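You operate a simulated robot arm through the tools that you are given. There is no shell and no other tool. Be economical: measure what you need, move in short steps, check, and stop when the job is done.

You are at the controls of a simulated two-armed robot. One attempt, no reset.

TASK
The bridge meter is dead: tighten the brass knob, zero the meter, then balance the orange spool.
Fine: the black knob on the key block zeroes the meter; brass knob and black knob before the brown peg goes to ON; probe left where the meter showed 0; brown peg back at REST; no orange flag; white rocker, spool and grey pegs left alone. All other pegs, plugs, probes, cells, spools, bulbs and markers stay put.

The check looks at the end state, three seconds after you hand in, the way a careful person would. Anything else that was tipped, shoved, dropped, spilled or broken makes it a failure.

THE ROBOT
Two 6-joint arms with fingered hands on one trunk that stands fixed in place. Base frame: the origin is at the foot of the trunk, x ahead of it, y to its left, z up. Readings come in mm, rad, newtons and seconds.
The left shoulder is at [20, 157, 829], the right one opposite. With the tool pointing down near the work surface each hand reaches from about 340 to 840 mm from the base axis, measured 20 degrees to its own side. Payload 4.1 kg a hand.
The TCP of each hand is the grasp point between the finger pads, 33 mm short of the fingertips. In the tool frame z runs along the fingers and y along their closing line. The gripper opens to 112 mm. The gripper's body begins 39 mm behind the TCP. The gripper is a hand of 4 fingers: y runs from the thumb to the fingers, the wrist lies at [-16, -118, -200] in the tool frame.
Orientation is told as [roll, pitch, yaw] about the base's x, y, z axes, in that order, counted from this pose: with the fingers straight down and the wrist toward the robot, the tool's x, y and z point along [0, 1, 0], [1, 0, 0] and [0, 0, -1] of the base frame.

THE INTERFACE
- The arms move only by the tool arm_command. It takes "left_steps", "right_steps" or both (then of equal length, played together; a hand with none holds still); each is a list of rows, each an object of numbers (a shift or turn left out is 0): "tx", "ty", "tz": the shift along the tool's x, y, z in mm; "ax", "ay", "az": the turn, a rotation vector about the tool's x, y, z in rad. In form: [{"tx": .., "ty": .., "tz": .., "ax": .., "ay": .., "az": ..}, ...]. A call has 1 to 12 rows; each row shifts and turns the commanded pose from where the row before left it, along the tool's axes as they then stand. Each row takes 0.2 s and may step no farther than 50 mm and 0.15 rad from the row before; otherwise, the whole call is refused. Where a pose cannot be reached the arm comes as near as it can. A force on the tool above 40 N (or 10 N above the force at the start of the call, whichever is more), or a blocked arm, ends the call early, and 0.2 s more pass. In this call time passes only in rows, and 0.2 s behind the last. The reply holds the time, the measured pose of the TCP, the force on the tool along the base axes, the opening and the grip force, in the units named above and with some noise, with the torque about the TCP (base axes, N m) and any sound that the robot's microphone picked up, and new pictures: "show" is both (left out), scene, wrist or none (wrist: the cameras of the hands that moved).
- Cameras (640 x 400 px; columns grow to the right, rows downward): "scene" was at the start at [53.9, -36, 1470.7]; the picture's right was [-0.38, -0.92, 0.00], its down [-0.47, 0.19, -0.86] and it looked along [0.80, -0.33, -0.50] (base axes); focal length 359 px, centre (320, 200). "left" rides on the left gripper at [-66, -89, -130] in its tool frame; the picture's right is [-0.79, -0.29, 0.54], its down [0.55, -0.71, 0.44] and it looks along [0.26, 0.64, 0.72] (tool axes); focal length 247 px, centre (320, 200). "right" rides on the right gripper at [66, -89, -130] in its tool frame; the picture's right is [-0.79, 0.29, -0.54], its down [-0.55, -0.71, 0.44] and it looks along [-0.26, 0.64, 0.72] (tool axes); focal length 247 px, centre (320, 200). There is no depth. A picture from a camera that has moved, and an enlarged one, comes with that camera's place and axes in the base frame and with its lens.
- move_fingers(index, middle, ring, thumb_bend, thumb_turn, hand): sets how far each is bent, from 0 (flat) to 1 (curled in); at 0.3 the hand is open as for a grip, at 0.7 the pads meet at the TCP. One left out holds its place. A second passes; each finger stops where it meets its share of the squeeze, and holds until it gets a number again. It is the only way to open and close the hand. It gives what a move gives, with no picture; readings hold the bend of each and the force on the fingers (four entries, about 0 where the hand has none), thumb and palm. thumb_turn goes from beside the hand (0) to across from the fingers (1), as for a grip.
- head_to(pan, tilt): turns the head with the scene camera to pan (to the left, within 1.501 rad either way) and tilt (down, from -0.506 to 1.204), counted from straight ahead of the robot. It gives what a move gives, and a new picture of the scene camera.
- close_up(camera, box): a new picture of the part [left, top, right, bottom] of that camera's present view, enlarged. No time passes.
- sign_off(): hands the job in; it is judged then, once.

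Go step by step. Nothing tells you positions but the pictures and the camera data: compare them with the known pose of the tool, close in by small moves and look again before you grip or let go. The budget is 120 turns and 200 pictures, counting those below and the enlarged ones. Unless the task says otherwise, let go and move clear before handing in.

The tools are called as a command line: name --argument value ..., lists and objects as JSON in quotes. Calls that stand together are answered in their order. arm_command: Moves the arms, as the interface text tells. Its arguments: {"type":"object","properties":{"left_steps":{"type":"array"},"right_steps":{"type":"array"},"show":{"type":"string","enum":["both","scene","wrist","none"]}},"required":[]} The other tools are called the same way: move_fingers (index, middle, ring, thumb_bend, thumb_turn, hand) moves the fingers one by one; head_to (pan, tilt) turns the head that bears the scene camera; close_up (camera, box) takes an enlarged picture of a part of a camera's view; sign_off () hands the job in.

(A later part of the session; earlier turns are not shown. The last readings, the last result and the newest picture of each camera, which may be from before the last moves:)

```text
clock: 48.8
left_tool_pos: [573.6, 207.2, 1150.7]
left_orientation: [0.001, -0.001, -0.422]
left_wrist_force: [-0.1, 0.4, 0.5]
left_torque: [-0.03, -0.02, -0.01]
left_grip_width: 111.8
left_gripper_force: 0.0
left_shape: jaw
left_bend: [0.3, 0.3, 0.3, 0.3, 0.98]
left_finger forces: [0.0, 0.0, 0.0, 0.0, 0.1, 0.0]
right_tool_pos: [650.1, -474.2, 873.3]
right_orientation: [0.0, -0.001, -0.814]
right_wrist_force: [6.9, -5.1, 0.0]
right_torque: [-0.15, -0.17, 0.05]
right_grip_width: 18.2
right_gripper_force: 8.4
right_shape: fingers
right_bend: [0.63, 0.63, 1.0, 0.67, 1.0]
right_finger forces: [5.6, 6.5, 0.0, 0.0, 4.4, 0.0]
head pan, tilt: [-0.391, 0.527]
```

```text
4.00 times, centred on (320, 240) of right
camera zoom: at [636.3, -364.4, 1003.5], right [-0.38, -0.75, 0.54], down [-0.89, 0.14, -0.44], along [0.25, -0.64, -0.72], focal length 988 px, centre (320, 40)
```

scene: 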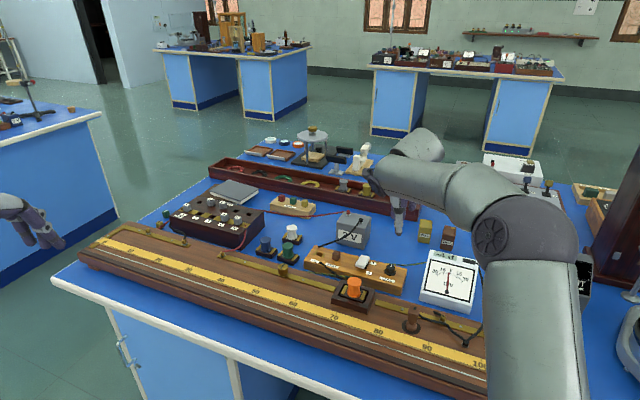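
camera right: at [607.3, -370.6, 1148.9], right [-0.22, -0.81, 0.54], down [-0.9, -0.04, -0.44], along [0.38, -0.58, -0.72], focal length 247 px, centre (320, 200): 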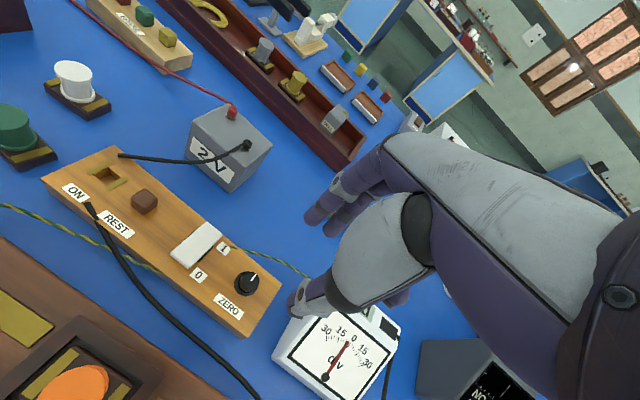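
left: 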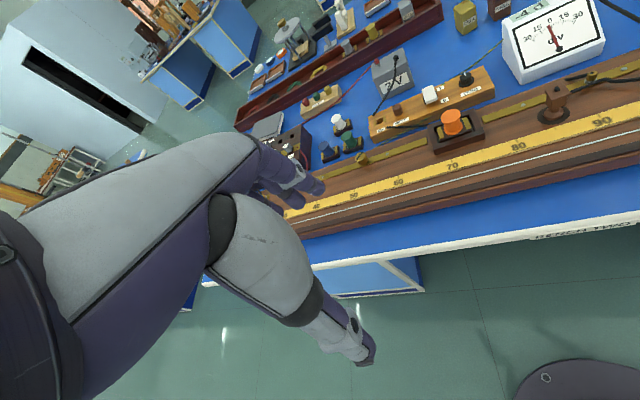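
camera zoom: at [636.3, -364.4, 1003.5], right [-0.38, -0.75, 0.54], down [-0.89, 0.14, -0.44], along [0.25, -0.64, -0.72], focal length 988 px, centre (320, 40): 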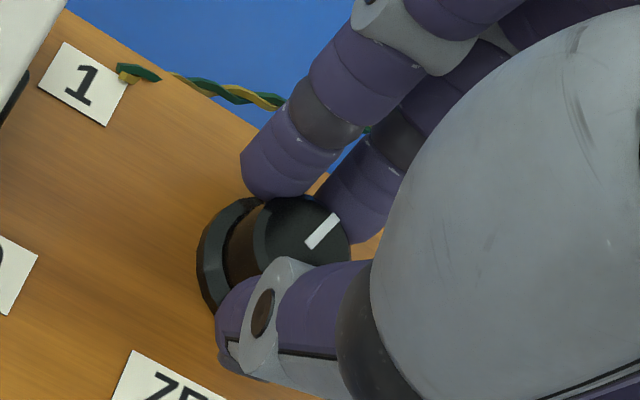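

Clockwise moves the needle toward zero (about 1 div per 0.2 rad). Turning 0.4 rad more.

arm_command --right_steps '[{"az": 0.1}, {"az": 0.1}, {"az": 0.1}, {"az": 0.1}]' --show "none"

close_up --camera "scene" --box '[420, 245, 484, 300]'

close_up --camera "right" --box '[200, 150, 520, 400]'

```text
clock: 49.8
left_tool_pos: [572.9, 206.8, 1150.5]
left_orientation: [0.0, 0.001, -0.424]
left_wrist_force: [0.1, 0.3, 0.1]
left_torque: [0.01, 0.0, -0.02]
left_grip_width: 111.8
left_gripper_force: 0.1
left_shape: jaw
left_bend: [0.3, 0.3, 0.3, 0.3, 0.98]
left_finger forces: [0.1, 0.0, 0.0, 0.1, 0.0, 0.0]
right_tool_pos: [648.6, -474.2, 874.0]
right_orientation: [0.002, 0.001, -1.216]
right_wrist_force: [9.0, -6.3, 1.1]
right_torque: [-0.21, -0.29, 0.05]
right_grip_width: 18.3
right_gripper_force: 8.7
right_shape: fingers
right_bend: [0.61, 0.63, 1.0, 0.68, 1.0]
right_finger forces: [8.2, 5.5, 0.0, 0.0, 3.9, 0.0]
head pan, tilt: [-0.391, 0.527]
```

```text
7.27 times, centred on (452, 272) of scene
camera zoom: at [54.1, -36.3, 1470.7], right [-0.38, -0.92, 0.0], down [-0.47, 0.19, -0.86], along [0.8, -0.33, -0.5], focal length 2611 px, centre (-640, -327)
```

zoom: 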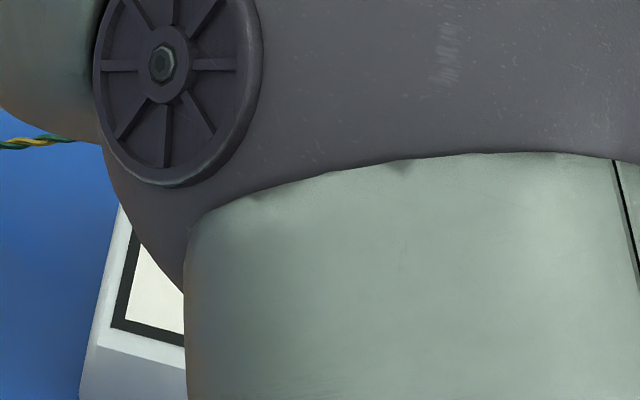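

```text
1.60 times, centred on (360, 275) of right
camera zoom: at [679.9, -367.8, 1003.6], right [-0.64, -0.54, 0.54], down [-0.77, 0.47, -0.44], along [-0.02, -0.69, -0.72], focal length 395 px, centre (256, 80)
```

zoom: 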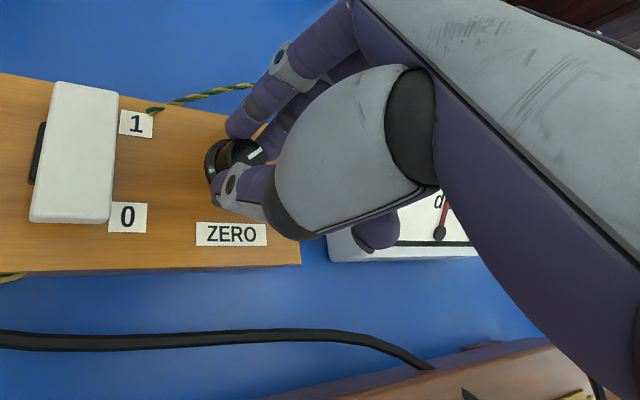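

The arm hides the meter at this yaw. I'll open, lift and rewind to read the display.

move_fingers --hand "right" --index 0.52 --middle 0.52 --thumb_bend 0.52

arm_command --right_steps '[{"tz": -17}, {"tz": -18, "az": -0.14}, {"az": -0.14}, {"az": -0.14}, {"az": -0.14}, {"az": -0.14}]' --show "none"

close_up --camera "scene" --box '[420, 245, 484, 300]'

close_up --camera "right" --box '[240, 170, 400, 320]'

```text
clock: 50.8
left_tool_pos: [572.5, 206.9, 1151.1]
left_orientation: [0.0, 0.001, -0.423]
left_wrist_force: [0.1, -0.1, -0.1]
left_torque: [-0.01, 0.03, 0.0]
left_grip_width: 111.6
left_gripper_force: 0.1
left_shape: jaw
left_bend: [0.3, 0.3, 0.3, 0.3, 0.98]
left_finger forces: [0.0, 0.1, 0.0, 0.0, 0.1, 0.0]
right_tool_pos: [649.0, -472.8, 872.9]
right_orientation: [-0.002, 0.001, -1.213]
right_wrist_force: [0.0, 0.3, -0.4]
right_torque: [0.03, 0.01, 0.0]
right_grip_width: 51.7
right_gripper_force: 0.0
right_shape: fingers
right_bend: [0.52, 0.52, 1.0, 0.52, 1.0]
right_finger forces: [0.1, 0.0, 0.0, 0.0, 0.0, 0.0]
head pan, tilt: [-0.391, 0.527]
```

```text
clock: 52.2
left_tool_pos: [572.5, 207.5, 1150.4]
left_orientation: [0.001, 0.0, -0.424]
left_wrist_force: [0.2, -0.3, -0.1]
left_torque: [-0.03, -0.03, -0.02]
left_grip_width: 111.6
left_gripper_force: 0.1
left_shape: jaw
left_bend: [0.3, 0.3, 0.3, 0.3, 0.98]
left_finger forces: [0.0, 0.1, 0.0, 0.1, 0.0, 0.1]
right_tool_pos: [648.4, -473.0, 908.2]
right_orientation: [0.001, 0.002, -0.512]
right_wrist_force: [-0.1, 0.2, 0.3]
right_torque: [-0.01, 0.01, 0.01]
right_grip_width: 51.2
right_gripper_force: 0.1
right_shape: fingers
right_bend: [0.52, 0.52, 1.0, 0.52, 1.0]
right_finger forces: [0.0, 0.1, 0.0, 0.1, 0.1, 0.0]
head pan, tilt: [-0.391, 0.527]
```

```text
7.27 times, centred on (452, 272) of scene
camera zoom: at [54.0, -35.9, 1470.7], right [-0.38, -0.92, 0.0], down [-0.47, 0.19, -0.86], along [0.8, -0.33, -0.5], focal length 2611 px, centre (-640, -327)
```

zoom: 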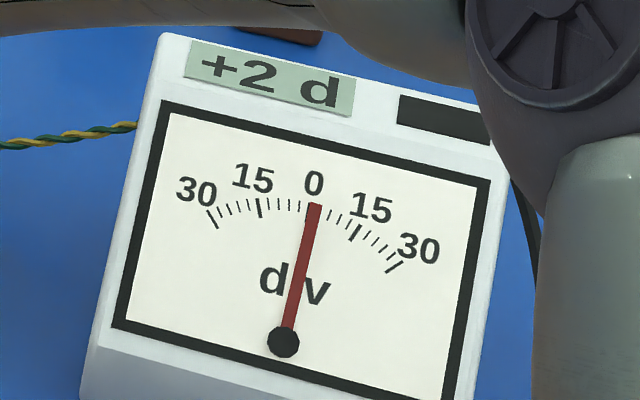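

```text
2.67 times, centred on (320, 245) of right
camera zoom: at [603.2, -373.0, 1037.9], right [-0.14, -0.83, 0.54], down [-0.89, -0.13, -0.44], along [0.43, -0.54, -0.72], focal length 659 px, centre (320, 80)
```

zoom: 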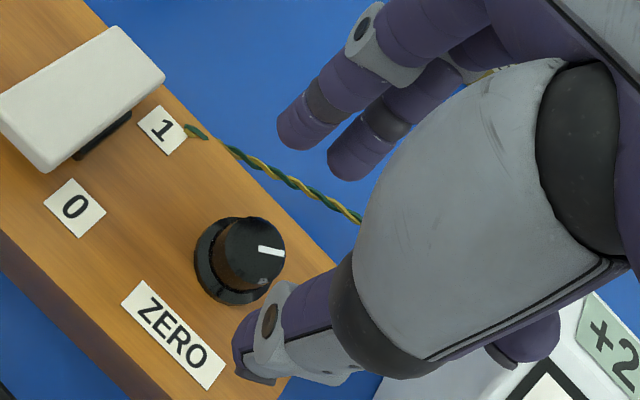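

Display reads +2 d; 6 div per 0.6 rad, so I need 0.2 rad counter-clockwise. Regripping at this yaw where the meter stays visible.

arm_command --right_steps '[{"tz": 17, "tx": -1}, {"tz": 17}]' --show "none"

move_fingers --hand "right" --index 0.68 --middle 0.68 --thumb_bend 0.71

arm_command --right_steps '[{"az": -0.1}, {"az": -0.1}]' --show "none"

close_up --camera "scene" --box '[420, 245, 484, 300]'

close_up --camera "right" --box '[200, 150, 520, 350]'

```text
clock: 52.8
left_tool_pos: [571.2, 206.6, 1151.0]
left_orientation: [-0.001, 0.0, -0.424]
left_wrist_force: [-0.1, 0.4, 0.0]
left_torque: [-0.02, 0.01, 0.03]
left_grip_width: 111.6
left_gripper_force: 0.1
left_shape: jaw
left_bend: [0.3, 0.3, 0.3, 0.3, 0.98]
left_finger forces: [0.0, 0.0, 0.0, 0.1, 0.0, 0.1]
right_tool_pos: [649.5, -473.7, 873.9]
right_orientation: [-0.001, 0.0, -0.514]
right_wrist_force: [-0.8, -0.7, 0.4]
right_torque: [-0.03, 0.0, 0.01]
right_grip_width: 51.5
right_gripper_force: 0.0
right_shape: fingers
right_bend: [0.52, 0.52, 1.0, 0.52, 1.0]
right_finger forces: [0.0, 0.1, 0.0, 0.0, 0.0, 0.0]
head pan, tilt: [-0.391, 0.527]
```

```text
clock: 53.8
left_tool_pos: [572.3, 207.7, 1151.6]
left_orientation: [0.0, 0.001, -0.424]
left_wrist_force: [0.6, 0.3, 0.2]
left_torque: [-0.01, 0.02, 0.03]
left_grip_width: 111.5
left_gripper_force: 0.0
left_shape: jaw
left_bend: [0.3, 0.3, 0.3, 0.3, 0.98]
left_finger forces: [0.0, 0.0, 0.0, 0.0, 0.0, 0.0]
right_tool_pos: [648.9, -474.3, 873.4]
right_orientation: [0.0, -0.001, -0.513]
right_wrist_force: [3.9, -2.3, 0.0]
right_torque: [-0.1, -0.15, 0.04]
right_grip_width: 17.2
right_gripper_force: 7.7
right_shape: fingers
right_bend: [0.64, 0.63, 1.0, 0.66, 1.0]
right_finger forces: [4.0, 6.4, 0.0, 0.0, 4.5, 0.0]
head pan, tilt: [-0.391, 0.527]
```

```text
clock: 54.4
left_tool_pos: [572.1, 207.4, 1151.3]
left_orientation: [0.0, -0.001, -0.424]
left_wrist_force: [0.4, 0.7, 0.6]
left_torque: [-0.01, 0.01, -0.02]
left_grip_width: 111.7
left_gripper_force: 0.1
left_shape: jaw
left_bend: [0.3, 0.3, 0.3, 0.3, 0.98]
left_finger forces: [0.0, 0.0, 0.0, 0.0, 0.0, 0.1]
right_tool_pos: [648.6, -473.0, 873.9]
right_orientation: [0.001, 0.0, -0.313]
right_wrist_force: [2.3, -2.5, -0.4]
right_torque: [-0.1, -0.08, -0.01]
right_grip_width: 16.9
right_gripper_force: 7.2
right_shape: fingers
right_bend: [0.64, 0.63, 1.0, 0.66, 1.0]
right_finger forces: [3.0, 6.3, 0.1, 0.0, 5.5, 0.1]
head pan, tilt: [-0.391, 0.527]
```

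```text
7.27 times, centred on (452, 272) of scene
camera zoom: at [54.0, -36.1, 1470.7], right [-0.38, -0.92, 0.0], down [-0.47, 0.19, -0.86], along [0.8, -0.33, -0.5], focal length 2611 px, centre (-640, -327)
```

zoom: 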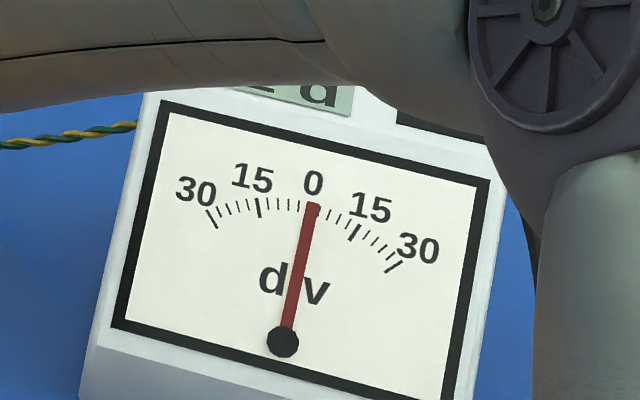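

```text
2.00 times, centred on (360, 250) of right
camera zoom: at [584.5, -384.3, 1003.6], right [0.03, -0.84, 0.54], down [-0.85, -0.31, -0.44], along [0.53, -0.44, -0.72], focal length 494 px, centre (240, 100)
```

zoom: 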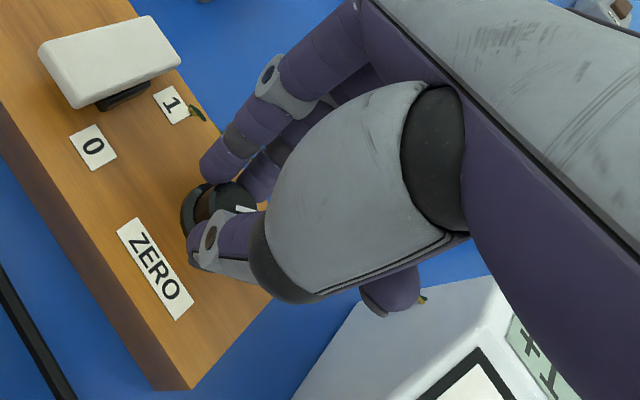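

It now seems to read +1. Another 0.1 rad counter-clockwise.

arm_command --right_steps '[{"az": -0.1}]' --show "none"

close_up --camera "scene" --box '[420, 245, 484, 300]'

close_up --camera "right" --box '[400, 250, 520, 350]'

```text
clock: 54.8
left_tool_pos: [571.9, 207.1, 1151.3]
left_orientation: [0.0, -0.001, -0.424]
left_wrist_force: [-1.1, -1.0, -0.3]
left_torque: [-0.02, 0.01, -0.01]
left_grip_width: 111.7
left_gripper_force: 0.1
left_shape: jaw
left_bend: [0.3, 0.3, 0.3, 0.3, 0.98]
left_finger forces: [0.0, 0.0, 0.1, 0.1, 0.0, 0.0]
right_tool_pos: [648.4, -474.1, 873.9]
right_orientation: [-0.002, -0.001, -0.213]
right_wrist_force: [1.1, -2.8, -1.0]
right_torque: [-0.11, -0.06, 0.01]
right_grip_width: 16.7
right_gripper_force: 7.2
right_shape: fingers
right_bend: [0.64, 0.63, 1.0, 0.66, 1.0]
right_finger forces: [2.6, 6.3, 0.1, 0.0, 5.7, 0.1]
head pan, tilt: [-0.391, 0.527]
```

```text
7.27 times, centred on (452, 272) of scene
camera zoom: at [54.0, -36.1, 1470.7], right [-0.38, -0.92, 0.0], down [-0.47, 0.19, -0.86], along [0.8, -0.33, -0.5], focal length 2611 px, centre (-640, -327)
```

zoom: 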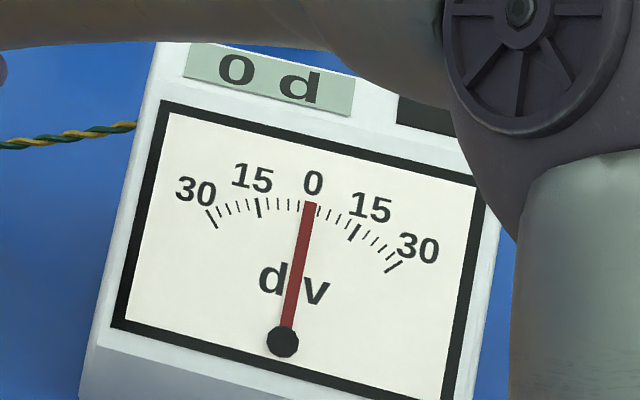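

```text
4.00 times, centred on (460, 300) of right
camera zoom: at [575.7, -391.2, 1003.6], right [0.11, -0.83, 0.54], down [-0.81, -0.39, -0.44], along [0.57, -0.39, -0.72], focal length 988 px, centre (-240, -200)
```

zoom: 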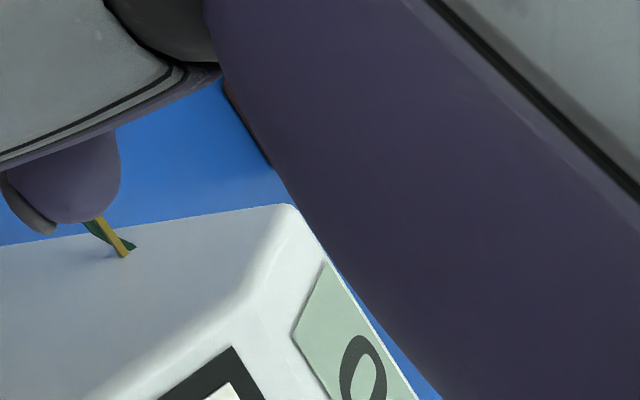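

Display reads 0 d. Releasing and lifting straight up, then checking it held and viewing the brown peg.

move_fingers --hand "right" --index 0.52 --middle 0.52 --thumb_bend 0.52

arm_command --right_steps '[{"tz": -35}, {"tz": -40}, {"tz": -30}]' --show "wrist"

close_up --camera "scene" --box '[290, 220, 510, 358]'

```text
clock: 55.8
left_tool_pos: [572.4, 207.4, 1151.5]
left_orientation: [0.0, 0.0, -0.426]
left_wrist_force: [0.4, -0.3, -0.3]
left_torque: [0.02, 0.02, -0.02]
left_grip_width: 111.8
left_gripper_force: 0.1
left_shape: jaw
left_bend: [0.3, 0.3, 0.3, 0.3, 0.98]
left_finger forces: [0.0, 0.0, 0.0, 0.0, 0.1, 0.0]
right_tool_pos: [648.5, -474.5, 873.2]
right_orientation: [0.001, 0.001, -0.213]
right_wrist_force: [0.6, -0.2, -0.1]
right_torque: [0.0, -0.01, -0.02]
right_grip_width: 51.1
right_gripper_force: 0.0
right_shape: fingers
right_bend: [0.52, 0.52, 1.0, 0.52, 1.0]
right_finger forces: [0.1, 0.0, 0.1, 0.0, 0.0, 0.1]
head pan, tilt: [-0.391, 0.527]
```

```text
clock: 56.6
left_tool_pos: [573.3, 207.6, 1149.6]
left_orientation: [0.001, 0.0, -0.423]
left_wrist_force: [0.5, -0.6, 0.5]
left_torque: [0.03, -0.02, 0.0]
left_grip_width: 111.8
left_gripper_force: 0.2
left_shape: jaw
left_bend: [0.3, 0.3, 0.3, 0.3, 0.98]
left_finger forces: [0.0, 0.0, 0.1, 0.0, 0.0, 0.0]
right_tool_pos: [649.5, -474.1, 978.6]
right_orientation: [0.001, -0.001, -0.214]
right_wrist_force: [1.5, 0.1, 0.8]
right_torque: [-0.03, 0.02, 0.01]
right_grip_width: 51.5
right_gripper_force: 0.1
right_shape: fingers
right_bend: [0.52, 0.52, 1.0, 0.52, 1.0]
right_finger forces: [0.0, 0.0, 0.0, 0.0, 0.0, 0.1]
head pan, tilt: [-0.391, 0.527]
camera right: at [576.9, -390.7, 1108.8], right [0.11, -0.84, 0.54], down [-0.81, -0.39, -0.44], along [0.57, -0.39, -0.72], focal length 247 px, centre (320, 200)
```

right: 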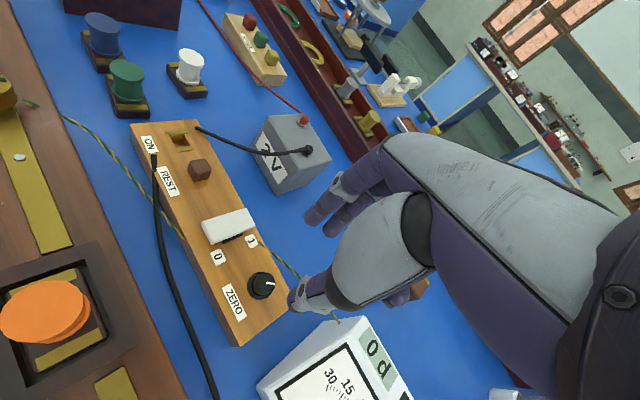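

```text
2.90 times, centred on (400, 289) of scene
camera zoom: at [54.1, -36.2, 1470.7], right [-0.38, -0.92, 0.0], down [-0.47, 0.19, -0.86], along [0.8, -0.33, -0.5], focal length 1040 px, centre (88, -58)
```

zoom: 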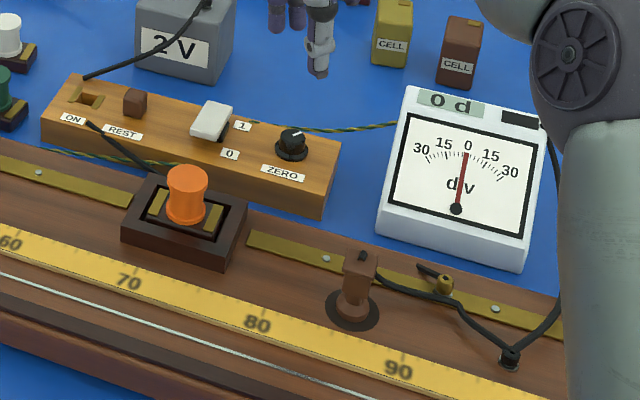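

Zero holds. Now to the brown peg near (749,-371,849): moving over it with the hand square to the block (yaw −0.8).

arm_command --right_steps '[{"tx": 30.4, "ty": 18.8}, {"tx": 30.4, "ty": 18.8}, {"tx": 30.4, "ty": 18.8}, {"tx": 30.4, "ty": 18.8}, {"az": 0.145, "tz": 10}, {"az": 0.145, "tz": 10}, {"az": 0.145, "tz": 10}, {"az": 0.145, "tz": 10}]' --show "none"

close_up --camera "right" --box '[140, 150, 400, 320]'

close_up --camera "scene" --box '[290, 220, 400, 300]'

```text
clock: 58.4
left_tool_pos: [573.4, 206.8, 1151.1]
left_orientation: [0.0, -0.001, -0.424]
left_wrist_force: [-0.4, -0.1, 0.2]
left_torque: [-0.01, -0.01, -0.01]
left_grip_width: 111.8
left_gripper_force: 0.0
left_shape: jaw
left_bend: [0.3, 0.3, 0.3, 0.3, 0.98]
left_finger forces: [0.1, 0.0, 0.0, 0.0, 0.0, 0.0]
right_tool_pos: [748.3, -370.3, 938.8]
right_orientation: [0.0, -0.001, -0.793]
right_wrist_force: [-0.2, 0.8, 0.3]
right_torque: [0.02, -0.02, -0.02]
right_grip_width: 51.4
right_gripper_force: 0.1
right_shape: fingers
right_bend: [0.52, 0.52, 1.0, 0.52, 1.0]
right_finger forces: [0.0, 0.0, 0.0, 0.1, 0.0, 0.0]
head pan, tilt: [-0.391, 0.527]
```

```text
2.35 times, centred on (270, 235) of right
camera zoom: at [732.9, -261.6, 1069.0], right [-0.36, -0.76, 0.54], down [-0.89, 0.12, -0.44], along [0.27, -0.64, -0.72], focal length 581 px, centre (438, 118)
```

zoom: 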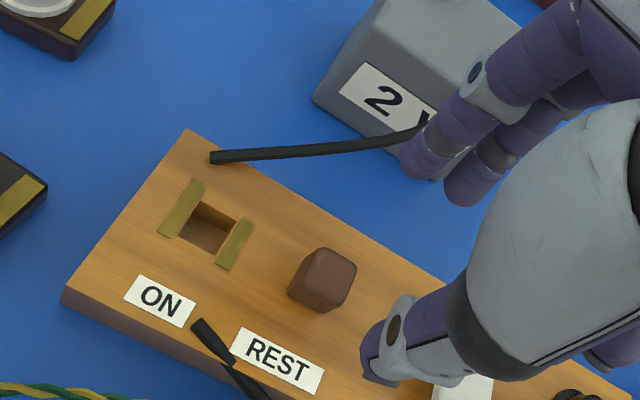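

```text
5.00 times, centred on (345, 260) of scene
camera zoom: at [53.7, -36.1, 1470.7], right [-0.38, -0.92, 0.0], down [-0.46, 0.19, -0.86], along [0.8, -0.33, -0.5], focal length 1795 px, centre (195, -100)
```

zoom: 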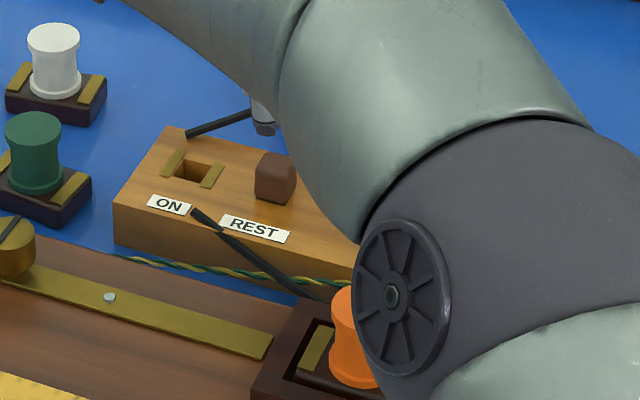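

The peg is a ~17 mm cube, about 8 mm off to the side. I'll narrow the fingers, centre, and descend to 880 for a look.

move_fingers --hand "right" --index 0.56 --middle 0.56 --thumb_bend 0.56

arm_command --right_steps '[{"tx": 8, "ty": 5.5, "tz": 20}, {"tz": 20}, {"tz": 16}]' --show "none"

close_up --camera "right" --box '[240, 190, 380, 290]'

close_up --camera "scene" --box '[290, 220, 400, 300]'

```text
clock: 59.4
left_tool_pos: [572.3, 207.3, 1150.4]
left_orientation: [0.001, 0.0, -0.425]
left_wrist_force: [0.9, -0.2, 1.0]
left_torque: [0.0, 0.0, 0.03]
left_grip_width: 112.0
left_gripper_force: 0.2
left_shape: jaw
left_bend: [0.3, 0.3, 0.3, 0.3, 0.98]
left_finger forces: [0.1, 0.0, 0.0, 0.1, 0.0, 0.0]
right_tool_pos: [747.8, -371.5, 937.9]
right_orientation: [0.001, 0.0, -0.793]
right_wrist_force: [0.3, -0.5, -0.5]
right_torque: [-0.02, 0.02, 0.0]
right_grip_width: 41.3
right_gripper_force: 0.0
right_shape: fingers
right_bend: [0.56, 0.56, 1.0, 0.56, 1.0]
right_finger forces: [0.0, 0.1, 0.0, 0.0, 0.0, 0.0]
head pan, tilt: [-0.391, 0.527]
```

```text
clock: 60.2
left_tool_pos: [573.0, 207.2, 1151.0]
left_orientation: [-0.001, 0.0, -0.424]
left_wrist_force: [0.3, 0.5, -0.2]
left_torque: [0.02, -0.01, -0.01]
left_grip_width: 111.6
left_gripper_force: 0.1
left_shape: jaw
left_bend: [0.3, 0.3, 0.3, 0.3, 0.98]
left_finger forces: [0.0, 0.1, 0.0, 0.0, 0.0, 0.0]
right_tool_pos: [758.4, -369.0, 882.3]
right_orientation: [-0.001, 0.0, -0.793]
right_wrist_force: [-0.8, -0.6, 0.2]
right_torque: [0.01, 0.0, -0.02]
right_grip_width: 41.1
right_gripper_force: 0.0
right_shape: fingers
right_bend: [0.56, 0.56, 1.0, 0.56, 1.0]
right_finger forces: [0.0, 0.0, 0.0, 0.2, 0.1, 0.0]
head pan, tilt: [-0.391, 0.527]
```

```text
4.00 times, centred on (310, 240) of right
camera zoom: at [742.1, -260.1, 1012.1], right [-0.36, -0.76, 0.54], down [-0.89, 0.12, -0.44], along [0.27, -0.64, -0.72], focal length 988 px, centre (360, 40)
```

zoom: 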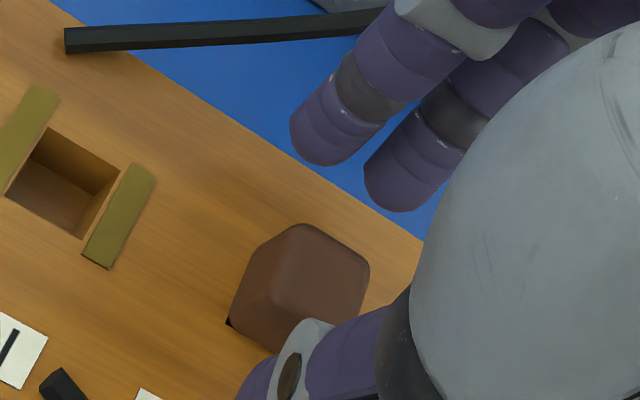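

```text
5.00 times, centred on (345, 260) of scene
camera zoom: at [53.9, -36.0, 1470.7], right [-0.38, -0.92, 0.0], down [-0.47, 0.19, -0.86], along [0.8, -0.33, -0.5], focal length 1795 px, centre (195, -100)
```

zoom: 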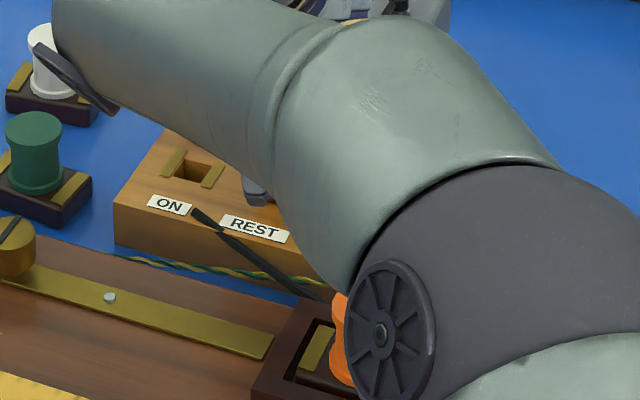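

The peg is aligned and centred. Descending to 871 and closing.

arm_command --right_steps '[{"tz": 5}, {"tz": 5}]' --show "none"

move_fingers --hand "right" --index 0.66 --middle 0.66 --thumb_bend 0.68

close_up --camera "right" --box '[240, 190, 380, 290]'

```text
clock: 60.8
left_tool_pos: [572.7, 206.8, 1151.2]
left_orientation: [-0.001, 0.0, -0.425]
left_wrist_force: [-0.2, 0.5, -0.8]
left_torque: [0.02, 0.03, 0.02]
left_grip_width: 111.5
left_gripper_force: 0.1
left_shape: jaw
left_bend: [0.3, 0.3, 0.3, 0.3, 0.98]
left_finger forces: [0.0, 0.0, 0.0, 0.0, 0.0, 0.0]
right_tool_pos: [757.0, -368.8, 872.9]
right_orientation: [-0.001, -0.001, -0.794]
right_wrist_force: [-0.8, 1.3, 0.8]
right_torque: [0.02, -0.02, 0.0]
right_grip_width: 41.3
right_gripper_force: 0.1
right_shape: fingers
right_bend: [0.56, 0.56, 1.0, 0.56, 1.0]
right_finger forces: [0.0, 0.1, 0.0, 0.0, 0.1, 0.1]
head pan, tilt: [-0.391, 0.527]
```

```text
clock: 61.8
left_tool_pos: [572.3, 206.6, 1150.8]
left_orientation: [0.001, 0.001, -0.424]
left_wrist_force: [-0.3, -0.7, -0.4]
left_torque: [0.0, 0.02, -0.01]
left_grip_width: 111.9
left_gripper_force: 0.1
left_shape: jaw
left_bend: [0.3, 0.3, 0.3, 0.3, 0.98]
left_finger forces: [0.0, 0.1, 0.1, 0.0, 0.0, 0.0]
right_tool_pos: [757.0, -370.5, 874.1]
right_orientation: [-0.001, 0.0, -0.791]
right_wrist_force: [-0.5, 0.3, 0.1]
right_torque: [0.01, 0.0, -0.01]
right_grip_width: 19.5
right_gripper_force: 3.8
right_shape: fingers
right_bend: [0.64, 0.64, 1.0, 0.64, 1.0]
right_finger forces: [2.0, 1.6, 0.0, 0.0, 3.6, 0.0]
head pan, tilt: [-0.391, 0.527]
```

```text
4.00 times, centred on (310, 240) of right
camera zoom: at [741.7, -259.9, 1003.2], right [-0.36, -0.76, 0.54], down [-0.89, 0.12, -0.44], along [0.27, -0.64, -0.72], focal length 988 px, centre (360, 40)
```

zoom: 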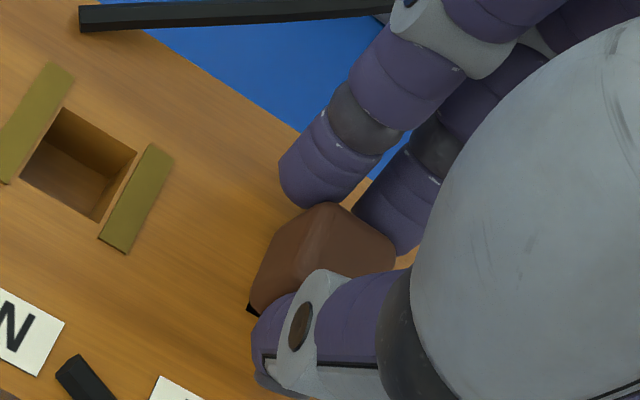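

Balanced grip on the peg. Firming the grip and lifting slowly.

move_fingers --hand "right" --index 0.7 --middle 0.7 --thumb_bend 0.72

arm_command --right_steps '[{"tz": -6}, {"tz": -7}, {"tz": -9}, {"tz": -9}, {"tz": -9}]' --show "none"

close_up --camera "right" --box '[200, 180, 380, 310]'

```text
clock: 62.8
left_tool_pos: [572.7, 207.2, 1149.9]
left_orientation: [0.001, 0.001, -0.425]
left_wrist_force: [-1.1, 0.0, 0.4]
left_torque: [0.0, 0.0, 0.02]
left_grip_width: 111.4
left_gripper_force: 0.0
left_shape: jaw
left_bend: [0.3, 0.3, 0.3, 0.3, 0.98]
left_finger forces: [0.0, 0.0, 0.0, 0.0, 0.0, 0.0]
right_tool_pos: [757.0, -368.7, 872.8]
right_orientation: [0.0, 0.001, -0.795]
right_wrist_force: [0.6, -0.3, 0.3]
right_torque: [0.03, -0.03, -0.02]
right_grip_width: 15.0
right_gripper_force: 8.3
right_shape: fingers
right_bend: [0.66, 0.66, 1.0, 0.66, 1.0]
right_finger forces: [3.9, 4.4, 0.1, 0.1, 8.0, 0.0]
head pan, tilt: [-0.391, 0.527]
```

```text
clock: 64.0
left_tool_pos: [572.2, 206.2, 1149.9]
left_orientation: [0.0, 0.001, -0.425]
left_wrist_force: [-1.0, 0.4, -0.2]
left_torque: [0.03, 0.01, -0.01]
left_grip_width: 111.9
left_gripper_force: 0.0
left_shape: jaw
left_bend: [0.3, 0.3, 0.3, 0.3, 0.98]
left_finger forces: [0.0, 0.0, 0.0, 0.0, 0.0, 0.0]
right_tool_pos: [758.1, -370.4, 913.1]
right_orientation: [0.0, 0.0, -0.791]
right_wrist_force: [-0.6, -0.2, -0.2]
right_torque: [0.0, 0.0, -0.03]
right_grip_width: 15.0
right_gripper_force: 8.3
right_shape: fingers
right_bend: [0.66, 0.66, 1.0, 0.66, 1.0]
right_finger forces: [3.7, 4.4, 0.0, 0.1, 8.0, 0.0]
head pan, tilt: [-0.391, 0.527]
```

```text
3.08 times, centred on (290, 245) of right
camera zoom: at [742.6, -260.6, 1042.7], right [-0.36, -0.76, 0.54], down [-0.89, 0.12, -0.44], along [0.27, -0.64, -0.72], focal length 760 px, centre (412, 62)
```

zoom: 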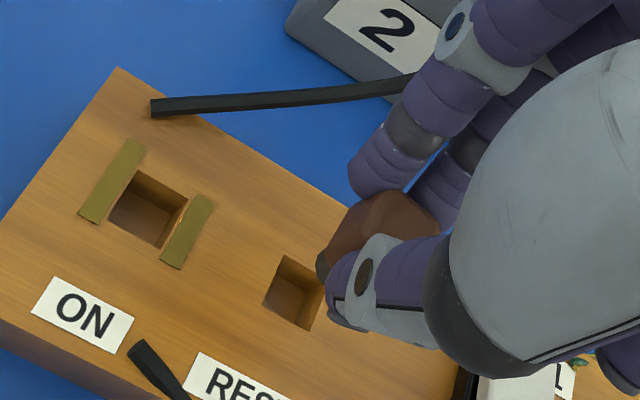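

The peg is out, and both holes are visible: the ON hole is at tool offset (+46.4, −0.8) from REST. Moving across and looking before inserting.

arm_command --right_steps '[{"tx": 23.2, "ty": -0.4}, {"tx": 23.2, "ty": -0.4}, {"tz": 12}]' --show "none"

close_up --camera "right" --box '[200, 180, 380, 310]'

close_up --camera "scene" --box '[290, 200, 400, 290]'

```text
clock: 64.8
left_tool_pos: [572.7, 206.4, 1150.0]
left_orientation: [0.0, -0.001, -0.423]
left_wrist_force: [0.3, 0.7, 0.0]
left_torque: [-0.05, -0.02, 0.01]
left_grip_width: 111.7
left_gripper_force: 0.1
left_shape: jaw
left_bend: [0.3, 0.3, 0.3, 0.3, 0.98]
left_finger forces: [0.0, 0.1, 0.1, 0.0, 0.0, 0.1]
right_tool_pos: [765.1, -331.6, 893.7]
right_orientation: [0.0, 0.001, -0.792]
right_wrist_force: [0.2, 0.4, 0.6]
right_torque: [-0.01, 0.01, 0.02]
right_grip_width: 14.8
right_gripper_force: 8.3
right_shape: fingers
right_bend: [0.66, 0.66, 1.0, 0.66, 1.0]
right_finger forces: [3.7, 4.4, 0.0, 0.0, 7.8, 0.0]
right hand out of reach, approached as far as the arm can: row 1, 2
head pan, tilt: [-0.391, 0.527]
```

```text
3.08 times, centred on (290, 245) of right
camera zoom: at [749.6, -223.1, 1023.6], right [-0.36, -0.76, 0.54], down [-0.89, 0.12, -0.44], along [0.27, -0.64, -0.72], focal length 760 px, centre (412, 62)
```

zoom: 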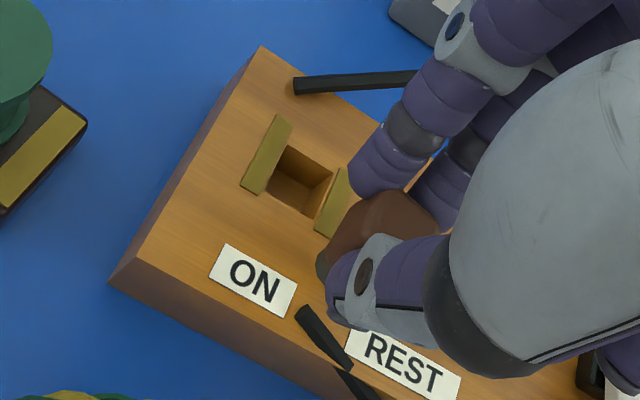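

```text
4.44 times, centred on (345, 245) of scene
camera zoom: at [54.0, -36.1, 1470.7], right [-0.38, -0.92, 0.0], down [-0.47, 0.19, -0.86], along [0.8, -0.33, -0.5], focal length 1595 px, centre (209, 0)
```

zoom: 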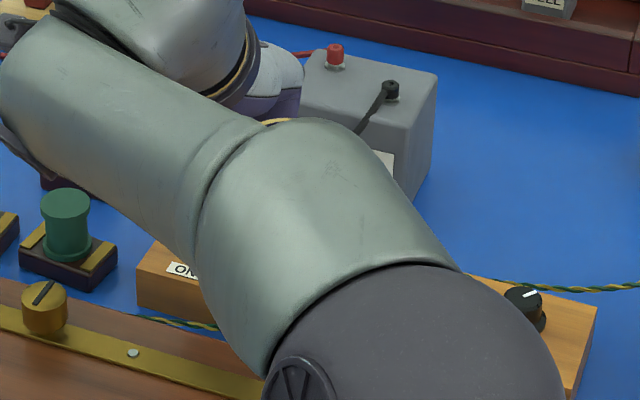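

The ON hole is just out of reach with a vertical hand (r≈859 mm). I'll put the peg back into REST, then regrip it with the hand tilted so the wrist stays nearer; first back above REST.

arm_command --right_steps '[{"tz": -18}, {"tx": -16.4, "ty": 10.9}, {"tx": -16.3, "ty": 10.8}]' --show "none"

close_up --camera "right" --box '[200, 180, 380, 310]'

```text
clock: 65.6
left_tool_pos: [571.8, 207.0, 1152.5]
left_orientation: [0.0, 0.0, -0.423]
left_wrist_force: [0.6, 0.3, 0.3]
left_torque: [-0.04, -0.01, 0.0]
left_grip_width: 111.6
left_gripper_force: 0.1
left_shape: jaw
left_bend: [0.3, 0.3, 0.3, 0.3, 0.98]
left_finger forces: [0.0, 0.0, 0.0, 0.0, 0.0, 0.0]
right_tool_pos: [757.1, -372.0, 910.3]
right_orientation: [0.0, -0.001, -0.792]
right_wrist_force: [0.9, 0.8, -0.3]
right_torque: [-0.01, 0.0, 0.01]
right_grip_width: 15.0
right_gripper_force: 7.8
right_shape: fingers
right_bend: [0.66, 0.66, 1.0, 0.66, 1.0]
right_finger forces: [3.6, 4.3, 0.0, 0.0, 7.6, 0.0]
head pan, tilt: [-0.391, 0.527]
```

```text
3.08 times, centred on (290, 245) of right
camera zoom: at [741.8, -262.3, 1040.9], right [-0.36, -0.76, 0.54], down [-0.89, 0.12, -0.43], along [0.27, -0.64, -0.72], focal length 760 px, centre (412, 62)
```

zoom: 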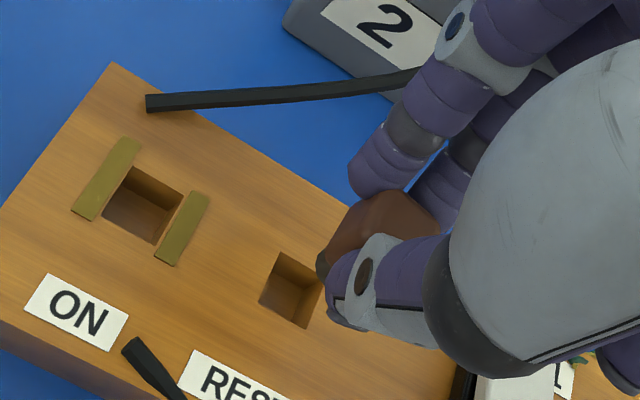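

Slight correction, then lowering the peg back into REST while watching force.

arm_command --right_steps '[{"tx": 2.2}, {"tz": 10}, {"tz": 8}, {"tz": 6}, {"tz": 5}]' --show "none"

close_up --camera "right" --box '[200, 180, 380, 310]'

```text
clock: 66.8
left_tool_pos: [573.1, 207.5, 1150.1]
left_orientation: [-0.001, -0.001, -0.424]
left_wrist_force: [-0.2, 0.1, -0.2]
left_torque: [-0.02, 0.0, 0.01]
left_grip_width: 111.5
left_gripper_force: 0.0
left_shape: jaw
left_bend: [0.3, 0.3, 0.3, 0.3, 0.98]
left_finger forces: [0.0, 0.0, 0.0, 0.0, 0.1, 0.0]
right_tool_pos: [759.0, -368.9, 881.7]
right_orientation: [0.0, 0.0, -0.79]
right_wrist_force: [0.2, -0.2, -1.0]
right_torque: [-0.05, 0.03, 0.0]
right_grip_width: 14.7
right_gripper_force: 7.9
right_shape: fingers
right_bend: [0.66, 0.66, 1.0, 0.66, 1.0]
right_finger forces: [3.7, 4.4, 0.1, 0.0, 7.8, 0.1]
head pan, tilt: [-0.391, 0.527]
```

```text
3.08 times, centred on (290, 245) of right
camera zoom: at [743.1, -260.0, 1012.1], right [-0.36, -0.76, 0.54], down [-0.89, 0.12, -0.44], along [0.27, -0.64, -0.72], focal length 760 px, centre (412, 62)
```

zoom: 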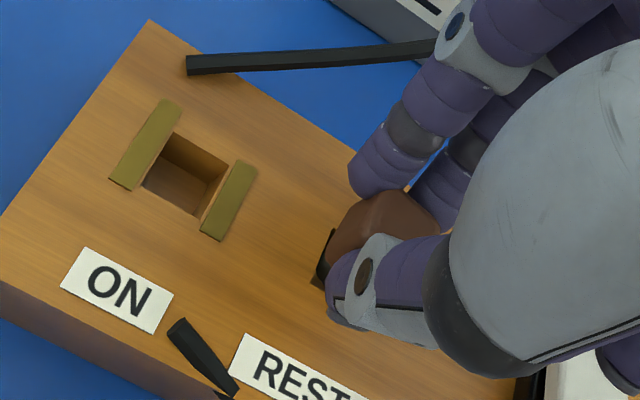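

It's entering cleanly. Lowering the last 8 mm.

arm_command --right_steps '[{"tz": 4}, {"tz": 4.5}]' --show "none"

close_up --camera "right" --box '[240, 190, 380, 290]'

```text
clock: 67.4
left_tool_pos: [571.9, 207.6, 1151.0]
left_orientation: [0.0, 0.001, -0.423]
left_wrist_force: [-0.8, 0.2, 0.2]
left_torque: [0.01, 0.0, 0.0]
left_grip_width: 111.7
left_gripper_force: 0.1
left_shape: jaw
left_bend: [0.3, 0.3, 0.3, 0.3, 0.98]
left_finger forces: [0.1, 0.0, 0.0, 0.1, 0.1, 0.0]
right_tool_pos: [758.8, -368.7, 874.0]
right_orientation: [0.001, 0.0, -0.792]
right_wrist_force: [-1.0, 0.1, -1.0]
right_torque: [-0.01, -0.02, -0.02]
right_grip_width: 14.8
right_gripper_force: 7.8
right_shape: fingers
right_bend: [0.66, 0.66, 1.0, 0.66, 1.0]
right_finger forces: [3.7, 4.5, 0.0, 0.0, 7.9, 0.1]
head pan, tilt: [-0.391, 0.527]
```

```text
4.00 times, centred on (310, 240) of right
camera zoom: at [743.2, -260.0, 1003.9], right [-0.36, -0.76, 0.54], down [-0.89, 0.12, -0.44], along [0.27, -0.64, -0.72], focal length 988 px, centre (360, 40)
```

zoom: 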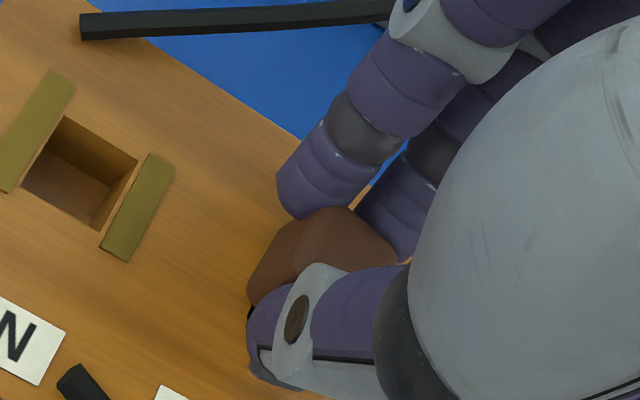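

Peg is back in REST. Opening, tilting the hand 0.13 rad outward about the fingertips, and regripping.

move_fingers --hand "right" --index 0.57 --middle 0.57 --thumb_bend 0.57

arm_command --right_steps '[{"ty": -1.6, "ax": -0.065}, {"ty": -1.6, "ax": -0.065}]' --show "none"

close_up --camera "right" --box '[240, 190, 380, 290]'

move_fingers --hand "right" --index 0.7 --middle 0.7 --thumb_bend 0.72

```text
clock: 68.4
left_tool_pos: [572.3, 207.0, 1150.6]
left_orientation: [-0.001, 0.001, -0.424]
left_wrist_force: [-0.5, 0.6, 0.4]
left_torque: [0.05, 0.0, -0.01]
left_grip_width: 111.8
left_gripper_force: 0.1
left_shape: jaw
left_bend: [0.3, 0.3, 0.3, 0.3, 0.98]
left_finger forces: [0.0, 0.0, 0.0, 0.0, 0.0, 0.1]
right_tool_pos: [758.4, -368.8, 874.2]
right_orientation: [-0.001, 0.001, -0.794]
right_wrist_force: [0.1, 0.3, 0.2]
right_torque: [0.01, 0.03, 0.0]
right_grip_width: 40.2
right_gripper_force: 0.0
right_shape: fingers
right_bend: [0.56, 0.56, 1.0, 0.56, 1.0]
right_finger forces: [0.1, 0.1, 0.1, 0.0, 0.0, 0.0]
head pan, tilt: [-0.391, 0.527]
```

```text
clock: 69.0
left_tool_pos: [572.1, 207.7, 1151.0]
left_orientation: [-0.002, -0.002, -0.423]
left_wrist_force: [0.4, 0.2, -0.3]
left_torque: [0.03, 0.01, 0.0]
left_grip_width: 111.4
left_gripper_force: 0.1
left_shape: jaw
left_bend: [0.3, 0.3, 0.3, 0.3, 0.98]
left_finger forces: [0.0, 0.1, 0.0, 0.1, 0.0, 0.0]
right_tool_pos: [756.9, -367.4, 874.0]
right_orientation: [-0.002, -0.131, -0.793]
right_wrist_force: [0.8, -0.3, 0.0]
right_torque: [-0.03, 0.0, 0.03]
right_grip_width: 40.4
right_gripper_force: 0.0
right_shape: fingers
right_bend: [0.56, 0.56, 1.0, 0.56, 1.0]
right_finger forces: [0.0, 0.1, 0.0, 0.0, 0.0, 0.0]
head pan, tilt: [-0.391, 0.527]
```

```text
4.00 times, centred on (310, 240) of right
camera zoom: at [729.7, -246.6, 991.5], right [-0.41, -0.71, 0.57], down [-0.85, 0.07, -0.52], along [0.33, -0.7, -0.63], focal length 988 px, centre (360, 40)
```

zoom: 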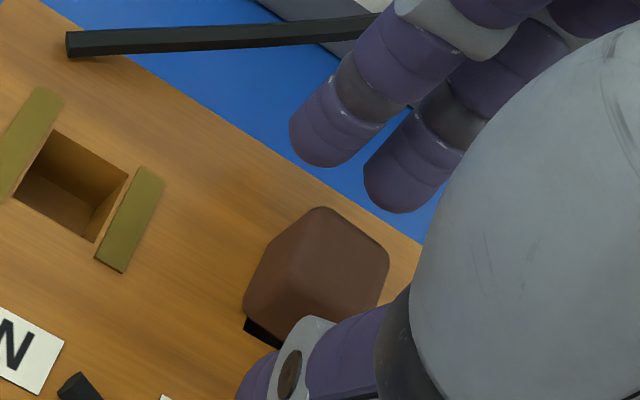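

```text
clock: 70.0
left_tool_pos: [572.6, 207.0, 1150.2]
left_orientation: [-0.001, 0.0, -0.425]
left_wrist_force: [-0.3, -0.4, 0.6]
left_torque: [0.02, 0.04, 0.0]
left_grip_width: 111.9
left_gripper_force: 0.1
left_shape: jaw
left_bend: [0.3, 0.3, 0.3, 0.3, 0.98]
left_finger forces: [0.0, 0.1, 0.1, 0.1, 0.1, 0.1]
right_tool_pos: [757.5, -367.1, 873.7]
right_orientation: [0.0, -0.129, -0.793]
right_wrist_force: [0.5, -1.1, 0.1]
right_torque: [-0.05, -0.04, 0.06]
right_grip_width: 18.3
right_gripper_force: 9.0
right_shape: fingers
right_bend: [0.65, 0.66, 1.0, 0.65, 1.0]
right_finger forces: [5.2, 4.5, 0.0, 0.0, 8.3, 0.0]
head pan, tilt: [-0.391, 0.527]
```

Regripped with tilt. Lifting vertically 35 mm and moving over the ON hole.

arm_command --right_steps '[{"ty": 1.0, "tz": -7.9}, {"ty": 1.2, "tz": -8.9}, {"ty": 1.2, "tz": -8.9}, {"ty": 1.2, "tz": -8.9}, {"tx": 15.5}, {"tx": 15.5}, {"tx": 15.4}]' --show "none"

close_up --camera "right" --box '[220, 180, 380, 310]'

```text
clock: 71.6
left_tool_pos: [573.1, 207.0, 1150.7]
left_orientation: [0.0, -0.001, -0.423]
left_wrist_force: [0.5, 0.1, -0.8]
left_torque: [0.03, -0.03, 0.02]
left_grip_width: 111.6
left_gripper_force: 0.1
left_shape: jaw
left_bend: [0.3, 0.3, 0.3, 0.3, 0.98]
left_finger forces: [0.0, 0.0, 0.1, 0.0, 0.1, 0.1]
right_tool_pos: [789.7, -334.9, 908.3]
right_orientation: [0.0, -0.129, -0.795]
right_wrist_force: [0.0, 0.1, 0.1]
right_torque: [0.03, -0.03, -0.01]
right_grip_width: 18.0
right_gripper_force: 9.1
right_shape: fingers
right_bend: [0.65, 0.67, 1.0, 0.65, 1.0]
right_finger forces: [5.0, 4.0, 0.0, 0.0, 8.7, 0.0]
head pan, tilt: [-0.391, 0.527]
```

```text
3.08 times, centred on (300, 245) of right
camera zoom: at [762.9, -213.9, 1025.7], right [-0.41, -0.71, 0.57], down [-0.85, 0.07, -0.52], along [0.33, -0.7, -0.63], focal length 760 px, centre (382, 62)
```

zoom: 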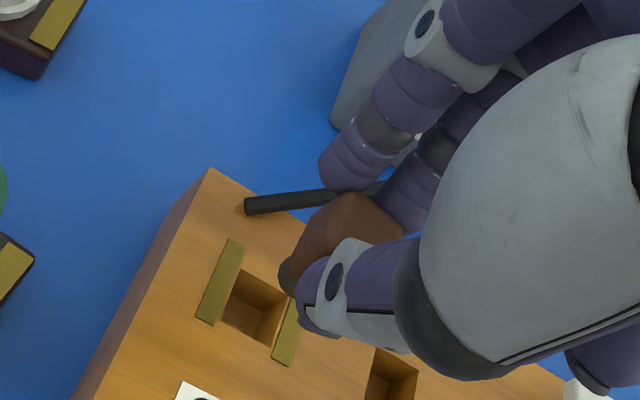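

Now reachable; alignment looks right. Lowering vertically most of the way and checking.

arm_command --right_steps '[{"ty": -2.1, "tz": 9.9}, {"ty": -1.0, "tz": 7.9}, {"ty": -0.8, "tz": 5.9}]' --show "none"

close_up --camera "right" --box '[240, 180, 380, 290]'

```text
clock: 72.4
left_tool_pos: [573.0, 207.2, 1151.4]
left_orientation: [0.0, 0.001, -0.424]
left_wrist_force: [-0.3, -0.1, 0.4]
left_torque: [0.02, 0.03, 0.01]
left_grip_width: 111.6
left_gripper_force: 0.1
left_shape: jaw
left_bend: [0.3, 0.3, 0.3, 0.3, 0.98]
left_finger forces: [0.0, 0.0, 0.0, 0.0, 0.0, 0.1]
right_tool_pos: [788.5, -334.5, 885.7]
right_orientation: [0.0, -0.13, -0.793]
right_wrist_force: [0.4, -0.8, -0.9]
right_torque: [-0.03, -0.01, -0.01]
right_grip_width: 18.3
right_gripper_force: 8.7
right_shape: fingers
right_bend: [0.65, 0.67, 1.0, 0.65, 1.0]
right_finger forces: [4.9, 3.7, 0.0, 0.0, 8.6, 0.0]
head pan, tilt: [-0.391, 0.527]
```

```text
3.64 times, centred on (310, 235) of right
camera zoom: at [762.2, -212.9, 1002.7], right [-0.41, -0.71, 0.57], down [-0.85, 0.07, -0.52], along [0.33, -0.7, -0.63], focal length 898 px, centre (356, 73)
```

zoom: 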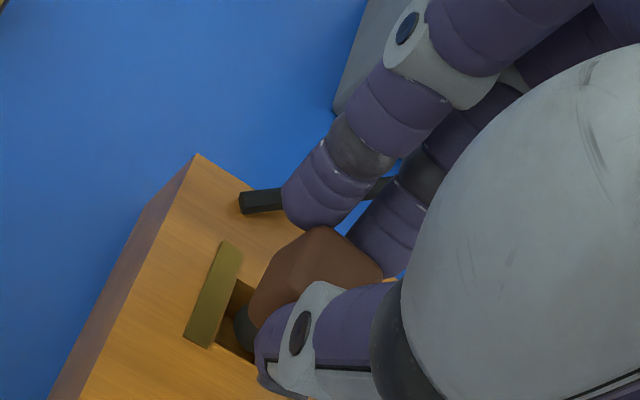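

The shaft tip looks to be inside the ON hole. Lowering further in small steps.

arm_command --right_steps '[{"ty": -0.5, "tz": 4}, {"ty": -0.5, "tz": 4}]' --show "none"

close_up --camera "right" --box '[240, 180, 380, 290]'

```text
clock: 73.0
left_tool_pos: [572.8, 206.7, 1150.8]
left_orientation: [0.001, 0.0, -0.425]
left_wrist_force: [0.2, -0.1, -0.2]
left_torque: [0.0, 0.0, 0.01]
left_grip_width: 111.7
left_gripper_force: 0.1
left_shape: jaw
left_bend: [0.3, 0.3, 0.3, 0.3, 0.98]
left_finger forces: [0.1, 0.0, 0.0, 0.0, 0.0, 0.1]
right_tool_pos: [790.2, -333.6, 877.5]
right_orientation: [0.0, -0.129, -0.793]
right_wrist_force: [-0.4, -0.1, 1.2]
right_torque: [0.02, -0.01, 0.03]
right_grip_width: 18.3
right_gripper_force: 8.5
right_shape: fingers
right_bend: [0.65, 0.67, 1.0, 0.65, 1.0]
right_finger forces: [5.0, 3.7, 0.0, 0.1, 8.7, 0.1]
head pan, tilt: [-0.391, 0.527]
```

```text
3.64 times, centred on (310, 235) of right
camera zoom: at [762.3, -213.1, 994.5], right [-0.41, -0.71, 0.57], down [-0.85, 0.07, -0.52], along [0.33, -0.7, -0.63], focal length 898 px, centre (356, 73)
```

zoom: 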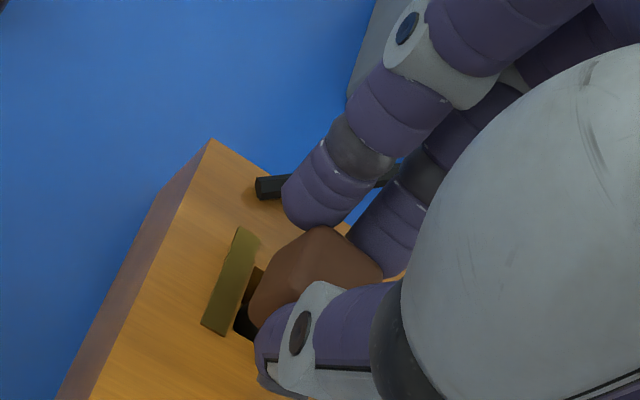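

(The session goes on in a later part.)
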